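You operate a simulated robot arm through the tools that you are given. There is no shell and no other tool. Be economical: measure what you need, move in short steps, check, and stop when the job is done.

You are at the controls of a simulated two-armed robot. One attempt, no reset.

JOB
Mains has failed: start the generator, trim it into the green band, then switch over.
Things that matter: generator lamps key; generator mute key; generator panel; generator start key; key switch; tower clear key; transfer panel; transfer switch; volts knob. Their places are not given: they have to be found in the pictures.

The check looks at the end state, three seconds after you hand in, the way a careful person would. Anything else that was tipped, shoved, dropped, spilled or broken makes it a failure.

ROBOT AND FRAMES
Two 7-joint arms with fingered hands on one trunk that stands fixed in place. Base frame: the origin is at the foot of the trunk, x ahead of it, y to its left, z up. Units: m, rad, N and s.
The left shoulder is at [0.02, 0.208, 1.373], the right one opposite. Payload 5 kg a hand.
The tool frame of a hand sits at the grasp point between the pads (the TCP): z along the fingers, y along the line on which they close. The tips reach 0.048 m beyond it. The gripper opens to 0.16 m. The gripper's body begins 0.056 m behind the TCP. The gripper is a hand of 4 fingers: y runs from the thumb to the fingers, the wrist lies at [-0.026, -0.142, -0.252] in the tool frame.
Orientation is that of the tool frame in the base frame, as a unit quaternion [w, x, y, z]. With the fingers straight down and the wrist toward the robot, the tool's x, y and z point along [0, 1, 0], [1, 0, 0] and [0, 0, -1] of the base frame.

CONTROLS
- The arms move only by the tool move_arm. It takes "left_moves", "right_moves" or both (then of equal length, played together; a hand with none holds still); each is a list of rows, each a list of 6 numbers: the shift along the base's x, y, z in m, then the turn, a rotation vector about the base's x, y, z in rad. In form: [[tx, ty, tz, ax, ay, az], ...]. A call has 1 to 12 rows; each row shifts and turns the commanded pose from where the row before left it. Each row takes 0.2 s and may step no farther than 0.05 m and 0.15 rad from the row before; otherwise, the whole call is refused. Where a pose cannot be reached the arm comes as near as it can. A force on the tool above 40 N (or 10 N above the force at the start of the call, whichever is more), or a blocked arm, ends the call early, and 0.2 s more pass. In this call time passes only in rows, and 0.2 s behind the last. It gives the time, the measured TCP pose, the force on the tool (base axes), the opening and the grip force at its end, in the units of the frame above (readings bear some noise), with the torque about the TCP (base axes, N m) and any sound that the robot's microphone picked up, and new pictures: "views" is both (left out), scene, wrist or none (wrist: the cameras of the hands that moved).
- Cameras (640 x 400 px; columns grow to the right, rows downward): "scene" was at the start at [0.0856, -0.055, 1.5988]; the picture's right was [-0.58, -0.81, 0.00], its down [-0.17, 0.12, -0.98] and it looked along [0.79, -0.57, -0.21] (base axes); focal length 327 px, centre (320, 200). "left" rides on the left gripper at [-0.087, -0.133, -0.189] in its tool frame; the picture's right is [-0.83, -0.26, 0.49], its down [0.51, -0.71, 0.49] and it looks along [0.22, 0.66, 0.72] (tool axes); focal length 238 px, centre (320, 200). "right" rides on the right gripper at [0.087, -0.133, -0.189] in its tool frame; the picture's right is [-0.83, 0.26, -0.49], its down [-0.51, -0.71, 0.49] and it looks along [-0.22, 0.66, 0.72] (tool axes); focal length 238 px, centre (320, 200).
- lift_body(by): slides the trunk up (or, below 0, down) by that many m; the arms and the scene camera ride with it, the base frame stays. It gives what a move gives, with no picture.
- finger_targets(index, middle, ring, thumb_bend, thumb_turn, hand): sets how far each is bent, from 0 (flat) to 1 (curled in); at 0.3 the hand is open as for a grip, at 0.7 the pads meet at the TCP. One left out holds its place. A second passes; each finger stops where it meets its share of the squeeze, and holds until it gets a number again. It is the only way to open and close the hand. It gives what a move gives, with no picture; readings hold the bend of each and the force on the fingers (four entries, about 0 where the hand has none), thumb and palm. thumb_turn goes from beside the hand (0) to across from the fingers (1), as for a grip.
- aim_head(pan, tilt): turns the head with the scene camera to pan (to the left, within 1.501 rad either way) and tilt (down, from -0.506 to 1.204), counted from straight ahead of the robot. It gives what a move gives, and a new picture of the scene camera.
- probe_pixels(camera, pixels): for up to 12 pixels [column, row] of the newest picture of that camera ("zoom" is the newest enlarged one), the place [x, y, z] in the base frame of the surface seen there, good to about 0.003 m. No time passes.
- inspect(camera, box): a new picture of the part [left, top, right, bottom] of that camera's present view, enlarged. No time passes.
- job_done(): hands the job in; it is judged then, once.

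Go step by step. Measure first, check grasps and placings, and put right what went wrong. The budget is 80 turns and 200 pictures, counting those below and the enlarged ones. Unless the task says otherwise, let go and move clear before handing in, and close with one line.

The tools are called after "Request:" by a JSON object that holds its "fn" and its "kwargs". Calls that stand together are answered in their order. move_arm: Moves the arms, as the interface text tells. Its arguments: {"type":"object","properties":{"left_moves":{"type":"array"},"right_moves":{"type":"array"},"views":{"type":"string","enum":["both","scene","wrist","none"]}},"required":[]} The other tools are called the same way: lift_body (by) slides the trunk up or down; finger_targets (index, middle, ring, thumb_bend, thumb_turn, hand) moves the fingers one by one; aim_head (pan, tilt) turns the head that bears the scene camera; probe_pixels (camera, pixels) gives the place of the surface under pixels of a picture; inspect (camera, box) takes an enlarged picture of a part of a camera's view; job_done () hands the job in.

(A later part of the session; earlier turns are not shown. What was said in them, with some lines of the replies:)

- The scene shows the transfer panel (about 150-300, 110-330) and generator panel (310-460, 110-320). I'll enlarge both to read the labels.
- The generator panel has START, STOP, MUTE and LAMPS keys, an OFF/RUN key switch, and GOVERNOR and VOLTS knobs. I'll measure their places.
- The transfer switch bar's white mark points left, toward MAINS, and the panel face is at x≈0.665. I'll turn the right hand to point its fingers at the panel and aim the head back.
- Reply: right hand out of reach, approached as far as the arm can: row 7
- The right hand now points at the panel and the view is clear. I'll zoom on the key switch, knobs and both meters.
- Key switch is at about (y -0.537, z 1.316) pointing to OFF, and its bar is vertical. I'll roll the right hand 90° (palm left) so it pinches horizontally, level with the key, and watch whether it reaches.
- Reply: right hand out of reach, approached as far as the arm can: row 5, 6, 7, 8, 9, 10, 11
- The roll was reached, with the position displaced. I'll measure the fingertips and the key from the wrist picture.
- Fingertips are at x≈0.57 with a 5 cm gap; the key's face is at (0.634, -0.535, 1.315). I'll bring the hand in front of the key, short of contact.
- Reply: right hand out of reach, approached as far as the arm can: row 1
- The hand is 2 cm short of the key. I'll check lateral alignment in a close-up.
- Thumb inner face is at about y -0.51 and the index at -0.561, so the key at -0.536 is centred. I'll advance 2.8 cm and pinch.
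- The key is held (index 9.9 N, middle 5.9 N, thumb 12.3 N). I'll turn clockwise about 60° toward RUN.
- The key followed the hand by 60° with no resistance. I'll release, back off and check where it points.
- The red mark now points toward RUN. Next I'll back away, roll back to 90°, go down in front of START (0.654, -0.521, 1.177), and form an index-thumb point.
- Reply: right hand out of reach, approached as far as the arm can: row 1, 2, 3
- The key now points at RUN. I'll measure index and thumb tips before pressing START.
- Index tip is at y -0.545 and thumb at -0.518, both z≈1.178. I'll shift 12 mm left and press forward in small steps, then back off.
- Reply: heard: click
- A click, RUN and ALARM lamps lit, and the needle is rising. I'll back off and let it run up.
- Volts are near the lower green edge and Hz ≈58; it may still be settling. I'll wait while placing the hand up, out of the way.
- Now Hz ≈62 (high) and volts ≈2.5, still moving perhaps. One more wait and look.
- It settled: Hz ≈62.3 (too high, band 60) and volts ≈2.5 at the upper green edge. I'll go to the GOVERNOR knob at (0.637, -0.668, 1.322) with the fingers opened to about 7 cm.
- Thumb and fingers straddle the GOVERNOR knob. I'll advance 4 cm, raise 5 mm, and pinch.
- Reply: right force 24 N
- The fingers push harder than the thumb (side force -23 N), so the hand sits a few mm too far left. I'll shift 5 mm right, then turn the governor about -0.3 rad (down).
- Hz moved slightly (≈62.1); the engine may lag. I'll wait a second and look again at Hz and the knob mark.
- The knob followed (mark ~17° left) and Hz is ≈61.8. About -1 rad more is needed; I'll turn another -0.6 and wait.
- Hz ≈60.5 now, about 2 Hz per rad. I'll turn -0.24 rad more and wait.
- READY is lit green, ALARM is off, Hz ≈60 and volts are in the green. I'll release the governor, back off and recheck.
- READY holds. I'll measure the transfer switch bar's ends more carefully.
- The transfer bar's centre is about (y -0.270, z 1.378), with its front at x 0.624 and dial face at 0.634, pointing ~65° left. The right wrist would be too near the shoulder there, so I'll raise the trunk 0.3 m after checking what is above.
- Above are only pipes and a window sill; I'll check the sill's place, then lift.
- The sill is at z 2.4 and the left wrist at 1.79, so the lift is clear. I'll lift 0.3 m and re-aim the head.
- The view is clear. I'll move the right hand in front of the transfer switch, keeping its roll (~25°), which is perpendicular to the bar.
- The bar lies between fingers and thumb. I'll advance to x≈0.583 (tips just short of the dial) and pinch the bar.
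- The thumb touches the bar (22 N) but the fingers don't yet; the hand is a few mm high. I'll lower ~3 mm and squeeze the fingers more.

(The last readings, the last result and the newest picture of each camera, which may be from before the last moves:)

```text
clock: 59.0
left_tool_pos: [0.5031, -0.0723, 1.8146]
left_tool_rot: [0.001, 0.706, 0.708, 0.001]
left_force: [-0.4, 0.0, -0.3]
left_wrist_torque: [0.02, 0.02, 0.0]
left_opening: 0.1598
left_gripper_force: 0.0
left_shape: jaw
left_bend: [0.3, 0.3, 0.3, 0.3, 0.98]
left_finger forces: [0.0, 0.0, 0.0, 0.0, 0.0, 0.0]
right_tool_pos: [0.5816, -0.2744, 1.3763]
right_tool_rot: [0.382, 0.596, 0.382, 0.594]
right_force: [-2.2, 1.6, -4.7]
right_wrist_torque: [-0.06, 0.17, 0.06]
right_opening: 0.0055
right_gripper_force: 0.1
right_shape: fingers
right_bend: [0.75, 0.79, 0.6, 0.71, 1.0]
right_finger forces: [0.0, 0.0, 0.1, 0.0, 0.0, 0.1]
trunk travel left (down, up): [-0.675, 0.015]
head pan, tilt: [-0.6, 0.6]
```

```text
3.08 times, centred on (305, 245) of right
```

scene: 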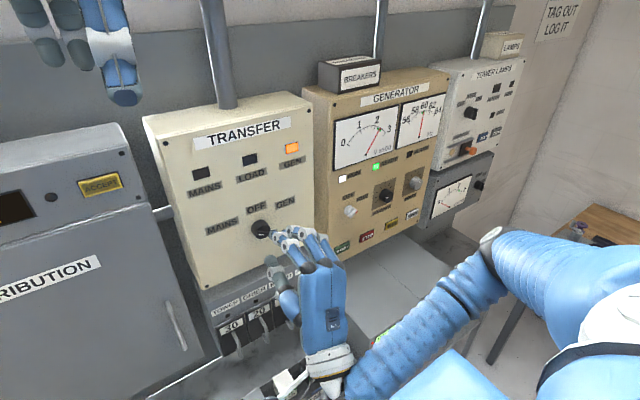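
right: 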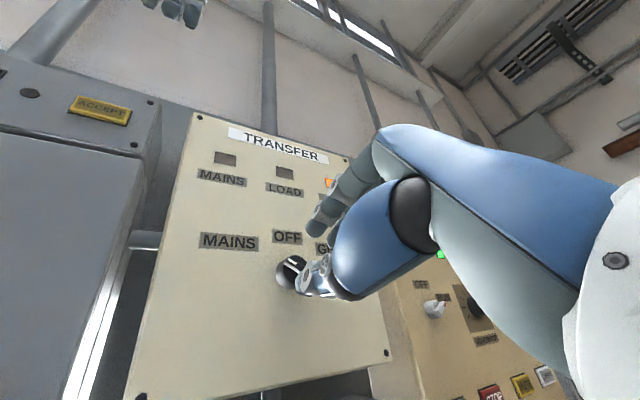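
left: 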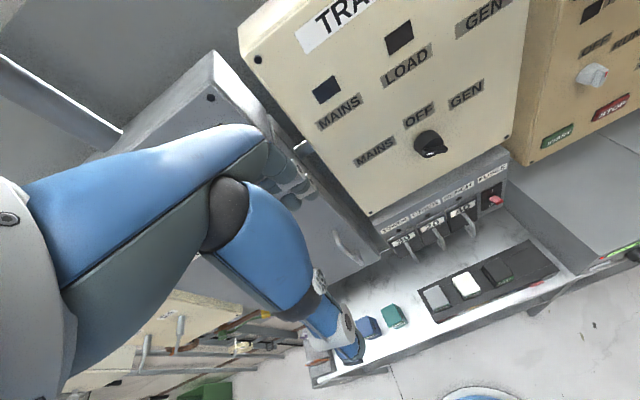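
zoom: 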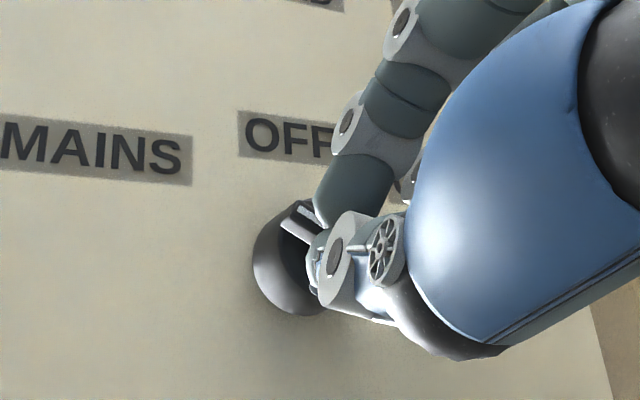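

The thin bar gives a poor pinch (no finger load). I'll grip the dial body instead, as worked on the governor: open, advance 2 cm, close.

Request:
{"fn": "finger_targets", "kwargs": {"hand": "right", "index": 0.52, "middle": 0.52, "ring": 0.5, "thumb_bend": 0.52}}

Request:
{"fn": "move_arm", "kwargs": {"right_moves": [[0.01, 0, -0.001, 0, 0, 0], [0.01, 0, -0.001, 0, 0, 0]], "views": "none"}}

Request:
{"fn": "finger_targets", "kwargs": {"hand": "right", "index": 0.7, "middle": 0.7, "thumb_bend": 0.7}}

Request:
{"fn": "inspect", "kwargs": {"camera": "right", "box": [230, 180, 380, 310]}}

Request:
{"fn": "inspect", "kwargs": {"camera": "scene", "box": [220, 190, 350, 300]}}

```text
clock: 60.0
left_tool_pos: [0.5017, -0.0716, 1.8149]
left_tool_rot: [0.0, 0.707, 0.707, 0.0]
left_force: [0.1, 0.0, -0.1]
left_wrist_torque: [0.0, 0.0, 0.0]
left_opening: 0.1597
left_gripper_force: 0.1
left_shape: jaw
left_bend: [0.3, 0.3, 0.3, 0.3, 0.98]
left_finger forces: [0.1, 0.0, 0.0, 0.1, 0.0, 0.0]
right_tool_pos: [0.5814, -0.2741, 1.3761]
right_tool_rot: [0.382, 0.595, 0.382, 0.595]
right_force: [-0.1, -0.8, 0.9]
right_wrist_torque: [0.01, -0.02, 0.05]
right_opening: 0.0828
right_gripper_force: 0.2
right_shape: fingers
right_bend: [0.52, 0.52, 0.5, 0.52, 1.0]
right_finger forces: [0.1, 0.1, 0.0, 0.1, 0.1, 0.1]
trunk travel left (down, up): [-0.675, 0.015]
head pan, tilt: [-0.6, 0.6]
```

```text
clock: 60.6
left_tool_pos: [0.5034, -0.0718, 1.8146]
left_tool_rot: [0.0, 0.707, 0.707, -0.001]
left_force: [-0.2, 0.0, -0.5]
left_wrist_torque: [0.0, 0.06, -0.01]
left_opening: 0.1596
left_gripper_force: 0.0
left_shape: jaw
left_bend: [0.3, 0.3, 0.3, 0.3, 0.98]
left_finger forces: [0.1, 0.1, 0.0, 0.1, 0.1, 0.1]
right_tool_pos: [0.6032, -0.2741, 1.3738]
right_tool_rot: [0.382, 0.596, 0.382, 0.594]
right_force: [0.2, -0.3, 0.0]
right_wrist_torque: [-0.01, 0.04, -0.03]
right_opening: 0.0828
right_gripper_force: 0.1
right_shape: fingers
right_bend: [0.52, 0.52, 0.5, 0.52, 1.0]
right_finger forces: [0.0, 0.1, 0.0, 0.0, 0.0, 0.0]
trunk travel left (down, up): [-0.675, 0.015]
head pan, tilt: [-0.6, 0.6]
```

```text
clock: 61.6
left_tool_pos: [0.504, -0.071, 1.8153]
left_tool_rot: [0.0, 0.707, 0.707, 0.0]
left_force: [0.4, -0.3, -0.2]
left_wrist_torque: [-0.03, 0.0, 0.01]
left_opening: 0.1596
left_gripper_force: 0.1
left_shape: jaw
left_bend: [0.3, 0.3, 0.3, 0.3, 0.98]
left_finger forces: [0.1, 0.1, 0.0, 0.1, 0.0, 0.0]
right_tool_pos: [0.604, -0.2759, 1.3748]
right_tool_rot: [0.381, 0.595, 0.382, 0.595]
right_force: [1.1, -0.9, -2.7]
right_wrist_torque: [0.09, 0.12, -0.03]
right_opening: 0.0442
right_gripper_force: 13.9
right_shape: fingers
right_bend: [0.63, 0.68, 0.5, 0.63, 1.0]
right_finger forces: [9.9, 3.2, 0.0, 0.1, 15.1, 0.0]
trunk travel left (down, up): [-0.675, 0.015]
head pan, tilt: [-0.6, 0.6]
```

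```text
3.08 times, centred on (305, 245) of right
```

zoom: 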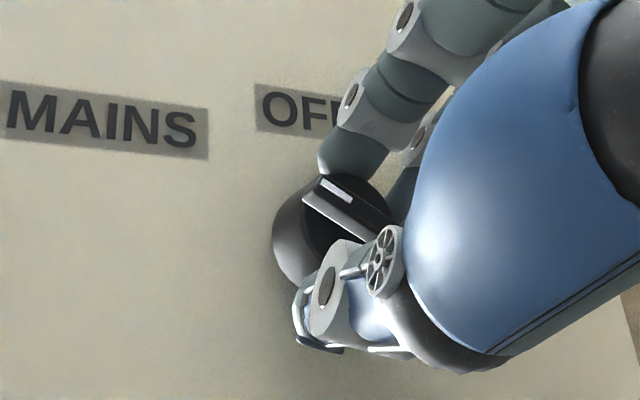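

```text
3.64 times, centred on (285, 245) of scene
```

zoom: 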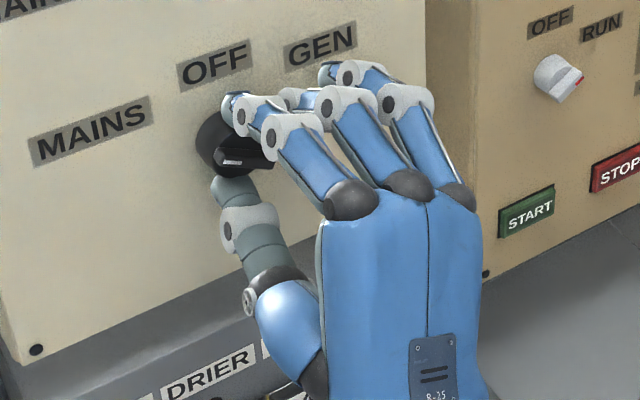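

The dial is firmly held (index 9.9 N, thumb 15.1 N). I'll turn 60° clockwise to OFF and check that it follows.

Request:
{"fn": "move_arm", "kwargs": {"right_moves": [[0, 0.0007, -0.0004, 0.131, 0, 0], [0, 0.0007, -0.0004, 0.131, 0, 0], [0, 0.0007, -0.0004, 0.131, 0, 0], [0, 0.0007, -0.0004, 0.131, 0, 0], [0, 0.0007, -0.0004, 0.131, 0, 0], [0, 0.0007, -0.0004, 0.131, 0, 0], [0, 0.0007, -0.0004, 0.131, 0, 0], [0, 0.0007, -0.0004, 0.131, 0, 0]], "views": "none"}}

Request:
{"fn": "inspect", "kwargs": {"camera": "right", "box": [230, 180, 380, 310]}}

Request:
{"fn": "inspect", "kwargs": {"camera": "scene", "box": [160, 110, 450, 280]}}

```text
clock: 63.4
left_tool_pos: [0.5029, -0.0729, 1.8163]
left_tool_rot: [0.001, 0.707, 0.707, 0.0]
left_force: [-1.0, -0.3, 0.1]
left_wrist_torque: [-0.03, 0.01, -0.02]
left_opening: 0.1594
left_gripper_force: 0.1
left_shape: jaw
left_bend: [0.3, 0.3, 0.3, 0.3, 0.98]
left_finger forces: [0.0, 0.0, 0.1, 0.0, 0.0, 0.0]
right_tool_pos: [0.6027, -0.2709, 1.3713]
right_tool_rot: [0.032, 0.707, 0.032, 0.705]
right_force: [4.4, -8.3, -3.1]
right_wrist_torque: [0.06, 0.21, -0.48]
right_opening: 0.0439
right_gripper_force: 15.0
right_shape: fingers
right_bend: [0.62, 0.68, 0.5, 0.63, 1.0]
right_finger forces: [12.8, 6.3, 0.0, 0.1, 10.8, 0.0]
trunk travel left (down, up): [-0.675, 0.015]
head pan, tilt: [-0.6, 0.6]
```

```text
3.08 times, centred on (305, 245) of right
```

zoom: 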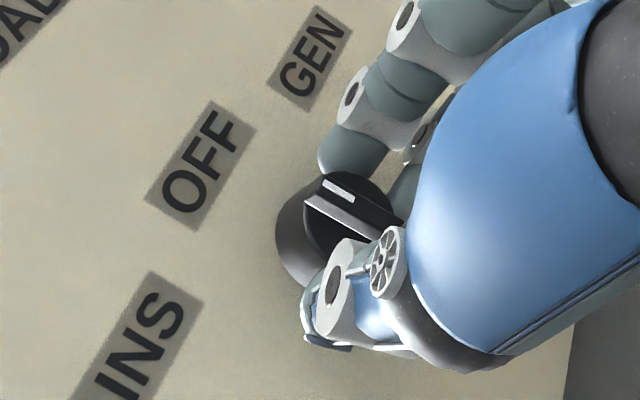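

```text
2.21 times, centred on (305, 195) of scene
```

zoom: 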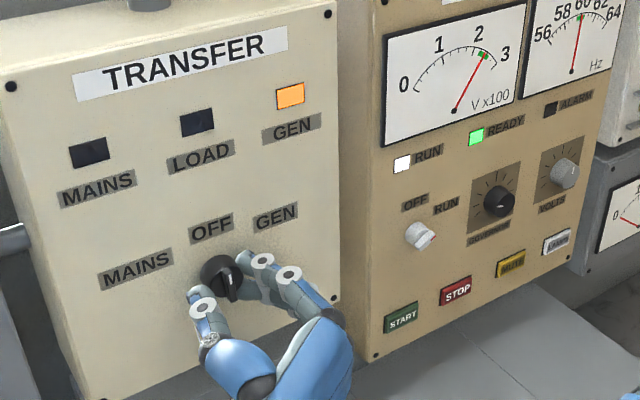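

The dial follows and now points up to OFF. I'll continue 60° to GEN.

Request:
{"fn": "move_arm", "kwargs": {"right_moves": [[0, 0.0007, 0.0004, 0.131, 0, 0], [0, 0.0007, 0.0004, 0.131, 0, 0], [0, 0.0007, 0.0004, 0.131, 0, 0], [0, 0.0007, 0.0004, 0.131, 0, 0], [0, 0.0007, 0.0004, 0.131, 0, 0], [0, 0.0007, 0.0004, 0.131, 0, 0], [0, 0.0007, 0.0004, 0.131, 0, 0], [0, 0.0007, 0.0004, 0.131, 0, 0]], "views": "none"}}

Request:
{"fn": "inspect", "kwargs": {"camera": "right", "box": [230, 180, 380, 310]}}

Request:
{"fn": "inspect", "kwargs": {"camera": "scene", "box": [160, 110, 450, 280]}}

```text
clock: 65.2
left_tool_pos: [0.5014, -0.0741, 1.815]
left_tool_rot: [-0.002, 0.707, 0.707, 0.001]
left_force: [-0.2, -0.2, -0.2]
left_wrist_torque: [0.0, 0.0, -0.01]
left_opening: 0.1597
left_gripper_force: 0.0
left_shape: jaw
left_bend: [0.3, 0.3, 0.3, 0.3, 0.98]
left_finger forces: [0.1, 0.0, 0.1, 0.0, 0.0, 0.0]
right_tool_pos: [0.6017, -0.2644, 1.3747]
right_tool_rot: [-0.326, 0.628, -0.326, 0.627]
right_force: [-1.1, -7.5, -14.5]
right_wrist_torque: [0.11, 0.76, -0.43]
right_opening: 0.0443
right_gripper_force: 16.6
right_shape: fingers
right_bend: [0.61, 0.67, 0.5, 0.65, 1.0]
right_finger forces: [18.0, 7.1, 0.0, 0.0, 8.3, 0.0]
trunk travel left (down, up): [-0.675, 0.015]
head pan, tilt: [-0.6, 0.6]
```

```text
3.08 times, centred on (305, 245) of right
```

zoom: 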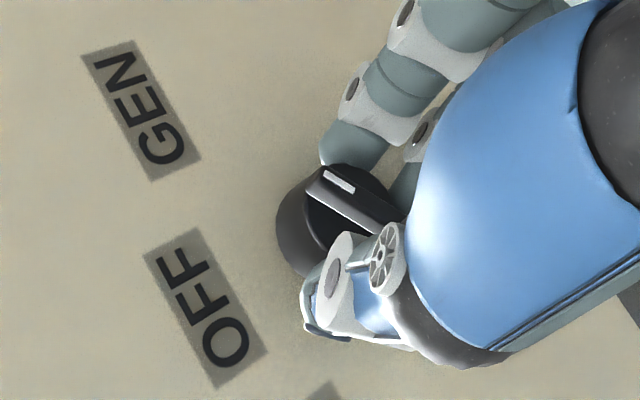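

```text
2.21 times, centred on (305, 195) of scene
```

zoom: 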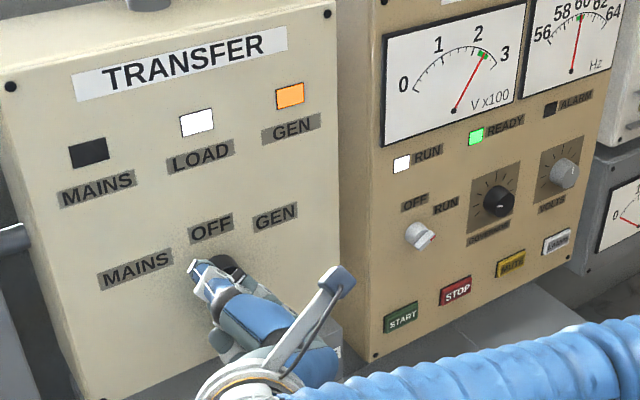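

LOAD is now lit, so the load is on the generator. I'll let go, back off, and check the meters for any droop.

Request:
{"fn": "finger_targets", "kwargs": {"hand": "right", "index": 0.5, "middle": 0.5, "thumb_bend": 0.5}}

Request:
{"fn": "move_arm", "kwargs": {"right_moves": [[-0.02, 0, 0, 0, 0, 0], [-0.02, 0, 0, 0, 0, 0], [-0.015, 0, 0, 0, 0, 0], [0, -0.04, 0.02, -0.1, 0, 0], [0, -0.04, 0.02, -0.1, 0, 0], [0, -0.04, 0.02, -0.1, 0, 0], [0, -0.04, 0.02, -0.1, 0, 0], [0, 0, 0, 0, 0, 0], [0, 0, 0, 0, 0, 0], [0, 0, 0, 0, 0, 0]], "views": "scene"}}

Request:
{"fn": "inspect", "kwargs": {"camera": "scene", "box": [160, 110, 450, 280]}}

Request:
{"fn": "inspect", "kwargs": {"camera": "scene", "box": [325, 80, 455, 180]}}

```text
clock: 66.2
left_tool_pos: [0.5028, -0.073, 1.8147]
left_tool_rot: [0.0, 0.707, 0.708, 0.0]
left_force: [0.0, 0.4, 0.3]
left_wrist_torque: [0.0, -0.03, -0.03]
left_opening: 0.1597
left_gripper_force: 0.1
left_shape: jaw
left_bend: [0.3, 0.3, 0.3, 0.3, 0.98]
left_finger forces: [0.0, 0.1, 0.0, 0.0, 0.0, 0.1]
right_tool_pos: [0.6031, -0.2625, 1.3755]
right_tool_rot: [-0.325, 0.628, -0.325, 0.628]
right_force: [0.4, -0.3, 0.0]
right_wrist_torque: [0.0, -0.01, -0.03]
right_opening: 0.0903
right_gripper_force: 0.0
right_shape: fingers
right_bend: [0.5, 0.5, 0.5, 0.5, 1.0]
right_finger forces: [0.0, 0.1, 0.1, 0.0, 0.0, 0.0]
trunk travel left (down, up): [-0.675, 0.015]
head pan, tilt: [-0.6, 0.6]
```

```text
clock: 68.4
left_tool_pos: [0.5013, -0.0742, 1.8163]
left_tool_rot: [0.0, 0.707, 0.707, 0.0]
left_force: [-0.1, -2.0, 0.1]
left_wrist_torque: [0.05, -0.06, 0.0]
left_opening: 0.1595
left_gripper_force: 0.1
left_shape: jaw
left_bend: [0.3, 0.3, 0.3, 0.3, 0.98]
left_finger forces: [0.1, 0.1, 0.0, 0.0, 0.0, 0.0]
right_tool_pos: [0.5612, -0.424, 1.4503]
right_tool_rot: [-0.193, 0.68, -0.194, 0.681]
right_force: [0.4, 0.4, -0.1]
right_wrist_torque: [0.0, 0.01, 0.05]
right_opening: 0.0907
right_gripper_force: 0.1
right_shape: fingers
right_bend: [0.5, 0.5, 0.5, 0.5, 1.0]
right_finger forces: [0.0, 0.0, 0.0, 0.1, 0.0, 0.1]
right hand out of reach, approached as far as the arm can: row 6, 7
trunk travel left (down, up): [-0.675, 0.015]
head pan, tilt: [-0.6, 0.6]
```

scene: 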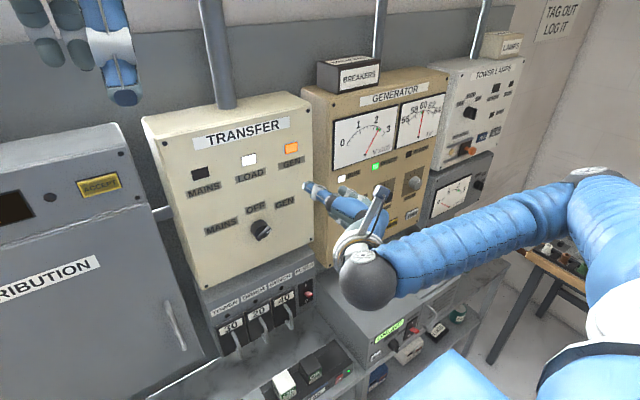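

```text
2.21 times, centred on (305, 195) of scene
```

zoom: 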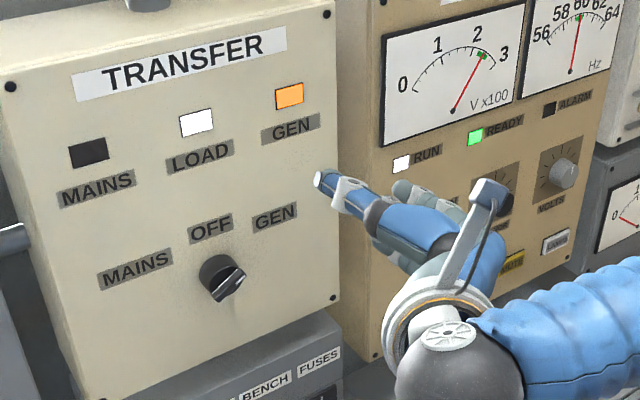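

```text
4.00 times, centred on (390, 130) of scene
```

zoom: 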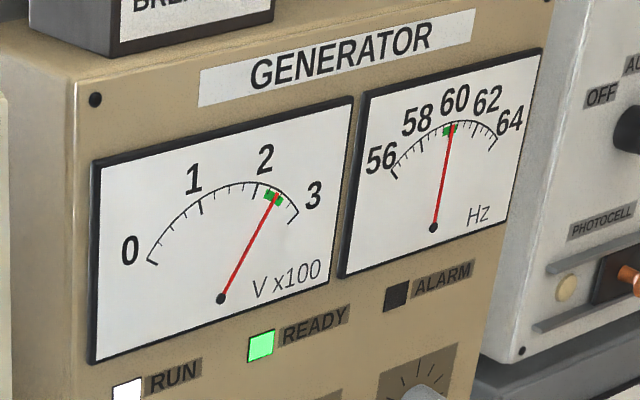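

READY and LOAD are lit, volts and Hz are in the green under load, and the switch points to GEN. I'll move the hand clear and make one last check for drift.

Request:
{"fn": "move_arm", "kwargs": {"right_moves": [[-0.01, -0.04, 0.0, 0, 0, 0], [-0.02, -0.04, 0.0, 0, 0, 0], [-0.02, -0.04, 0, 0, 0, 0], [-0.02, -0.03, 0, 0, 0, 0], [-0.02, -0.03, 0, 0, 0, 0], [0, 0, 0, 0, 0, 0], [0, 0, 0, 0, 0, 0], [0, 0, 0, 0, 0, 0], [0, 0, 0, 0, 0, 0], [0, 0, 0, 0, 0, 0]], "views": "scene"}}

Request:
{"fn": "inspect", "kwargs": {"camera": "scene", "box": [325, 80, 455, 180]}}

Request:
{"fn": "inspect", "kwargs": {"camera": "scene", "box": [180, 130, 320, 250]}}

```text
clock: 70.6
left_tool_pos: [0.5034, -0.0717, 1.8147]
left_tool_rot: [0.0, 0.707, 0.707, 0.0]
left_force: [0.4, -0.1, -0.3]
left_wrist_torque: [-0.01, 0.04, 0.0]
left_opening: 0.1597
left_gripper_force: 0.0
left_shape: jaw
left_bend: [0.3, 0.3, 0.3, 0.3, 0.98]
left_finger forces: [0.0, 0.0, 0.0, 0.0, 0.0, 0.1]
right_tool_pos: [0.4839, -0.6092, 1.4371]
right_tool_rot: [-0.195, 0.68, -0.194, 0.68]
right_force: [0.1, -0.1, 0.0]
right_wrist_torque: [0.02, -0.04, -0.01]
right_opening: 0.0913
right_gripper_force: 0.1
right_shape: fingers
right_bend: [0.5, 0.5, 0.5, 0.5, 1.0]
right_finger forces: [0.1, 0.1, 0.0, 0.0, 0.0, 0.0]
right hand out of reach, approached as far as the arm can: row 1, 2, 4
trunk travel left (down, up): [-0.675, 0.015]
head pan, tilt: [-0.6, 0.6]
```

scene: 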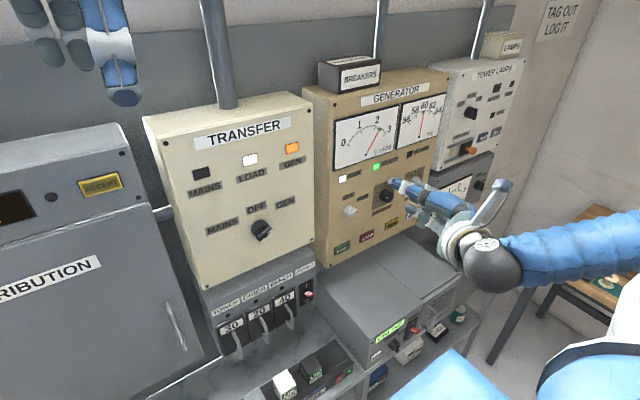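

```text
4.00 times, centred on (390, 130) of scene
```

zoom: 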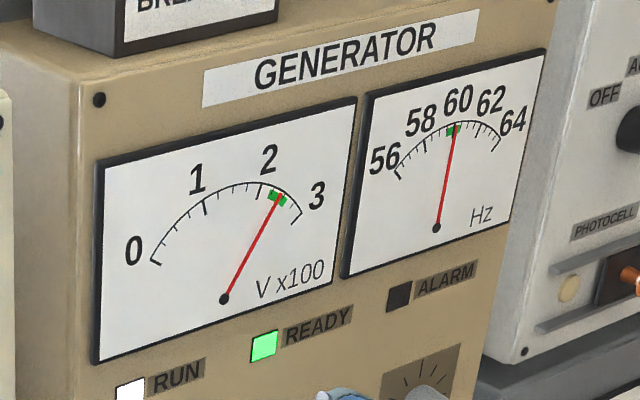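

```text
3.33 times, centred on (250, 190) of scene
```

zoom: 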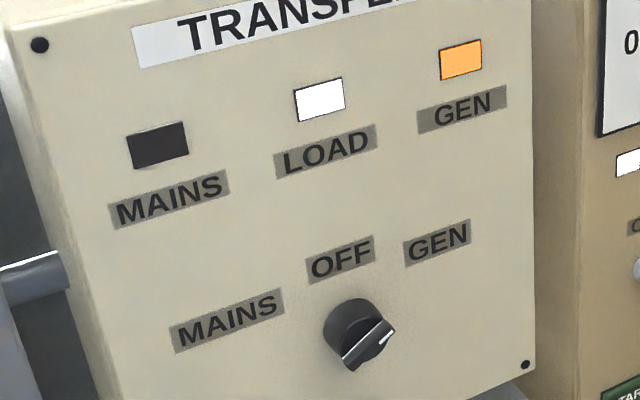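

Everything holds steady: RUN and READY are lit, ALARM is off, both needles are in the green, and the switch is at GEN with LOAD lit. The hand is clear, so I'm handing in.

Request:
{"fn": "job_done", "kwargs": {}}

```text
The job is handed in.
```

The generator is running, trimmed into the green band on volts and Hz, and the load has been switched over to GEN.
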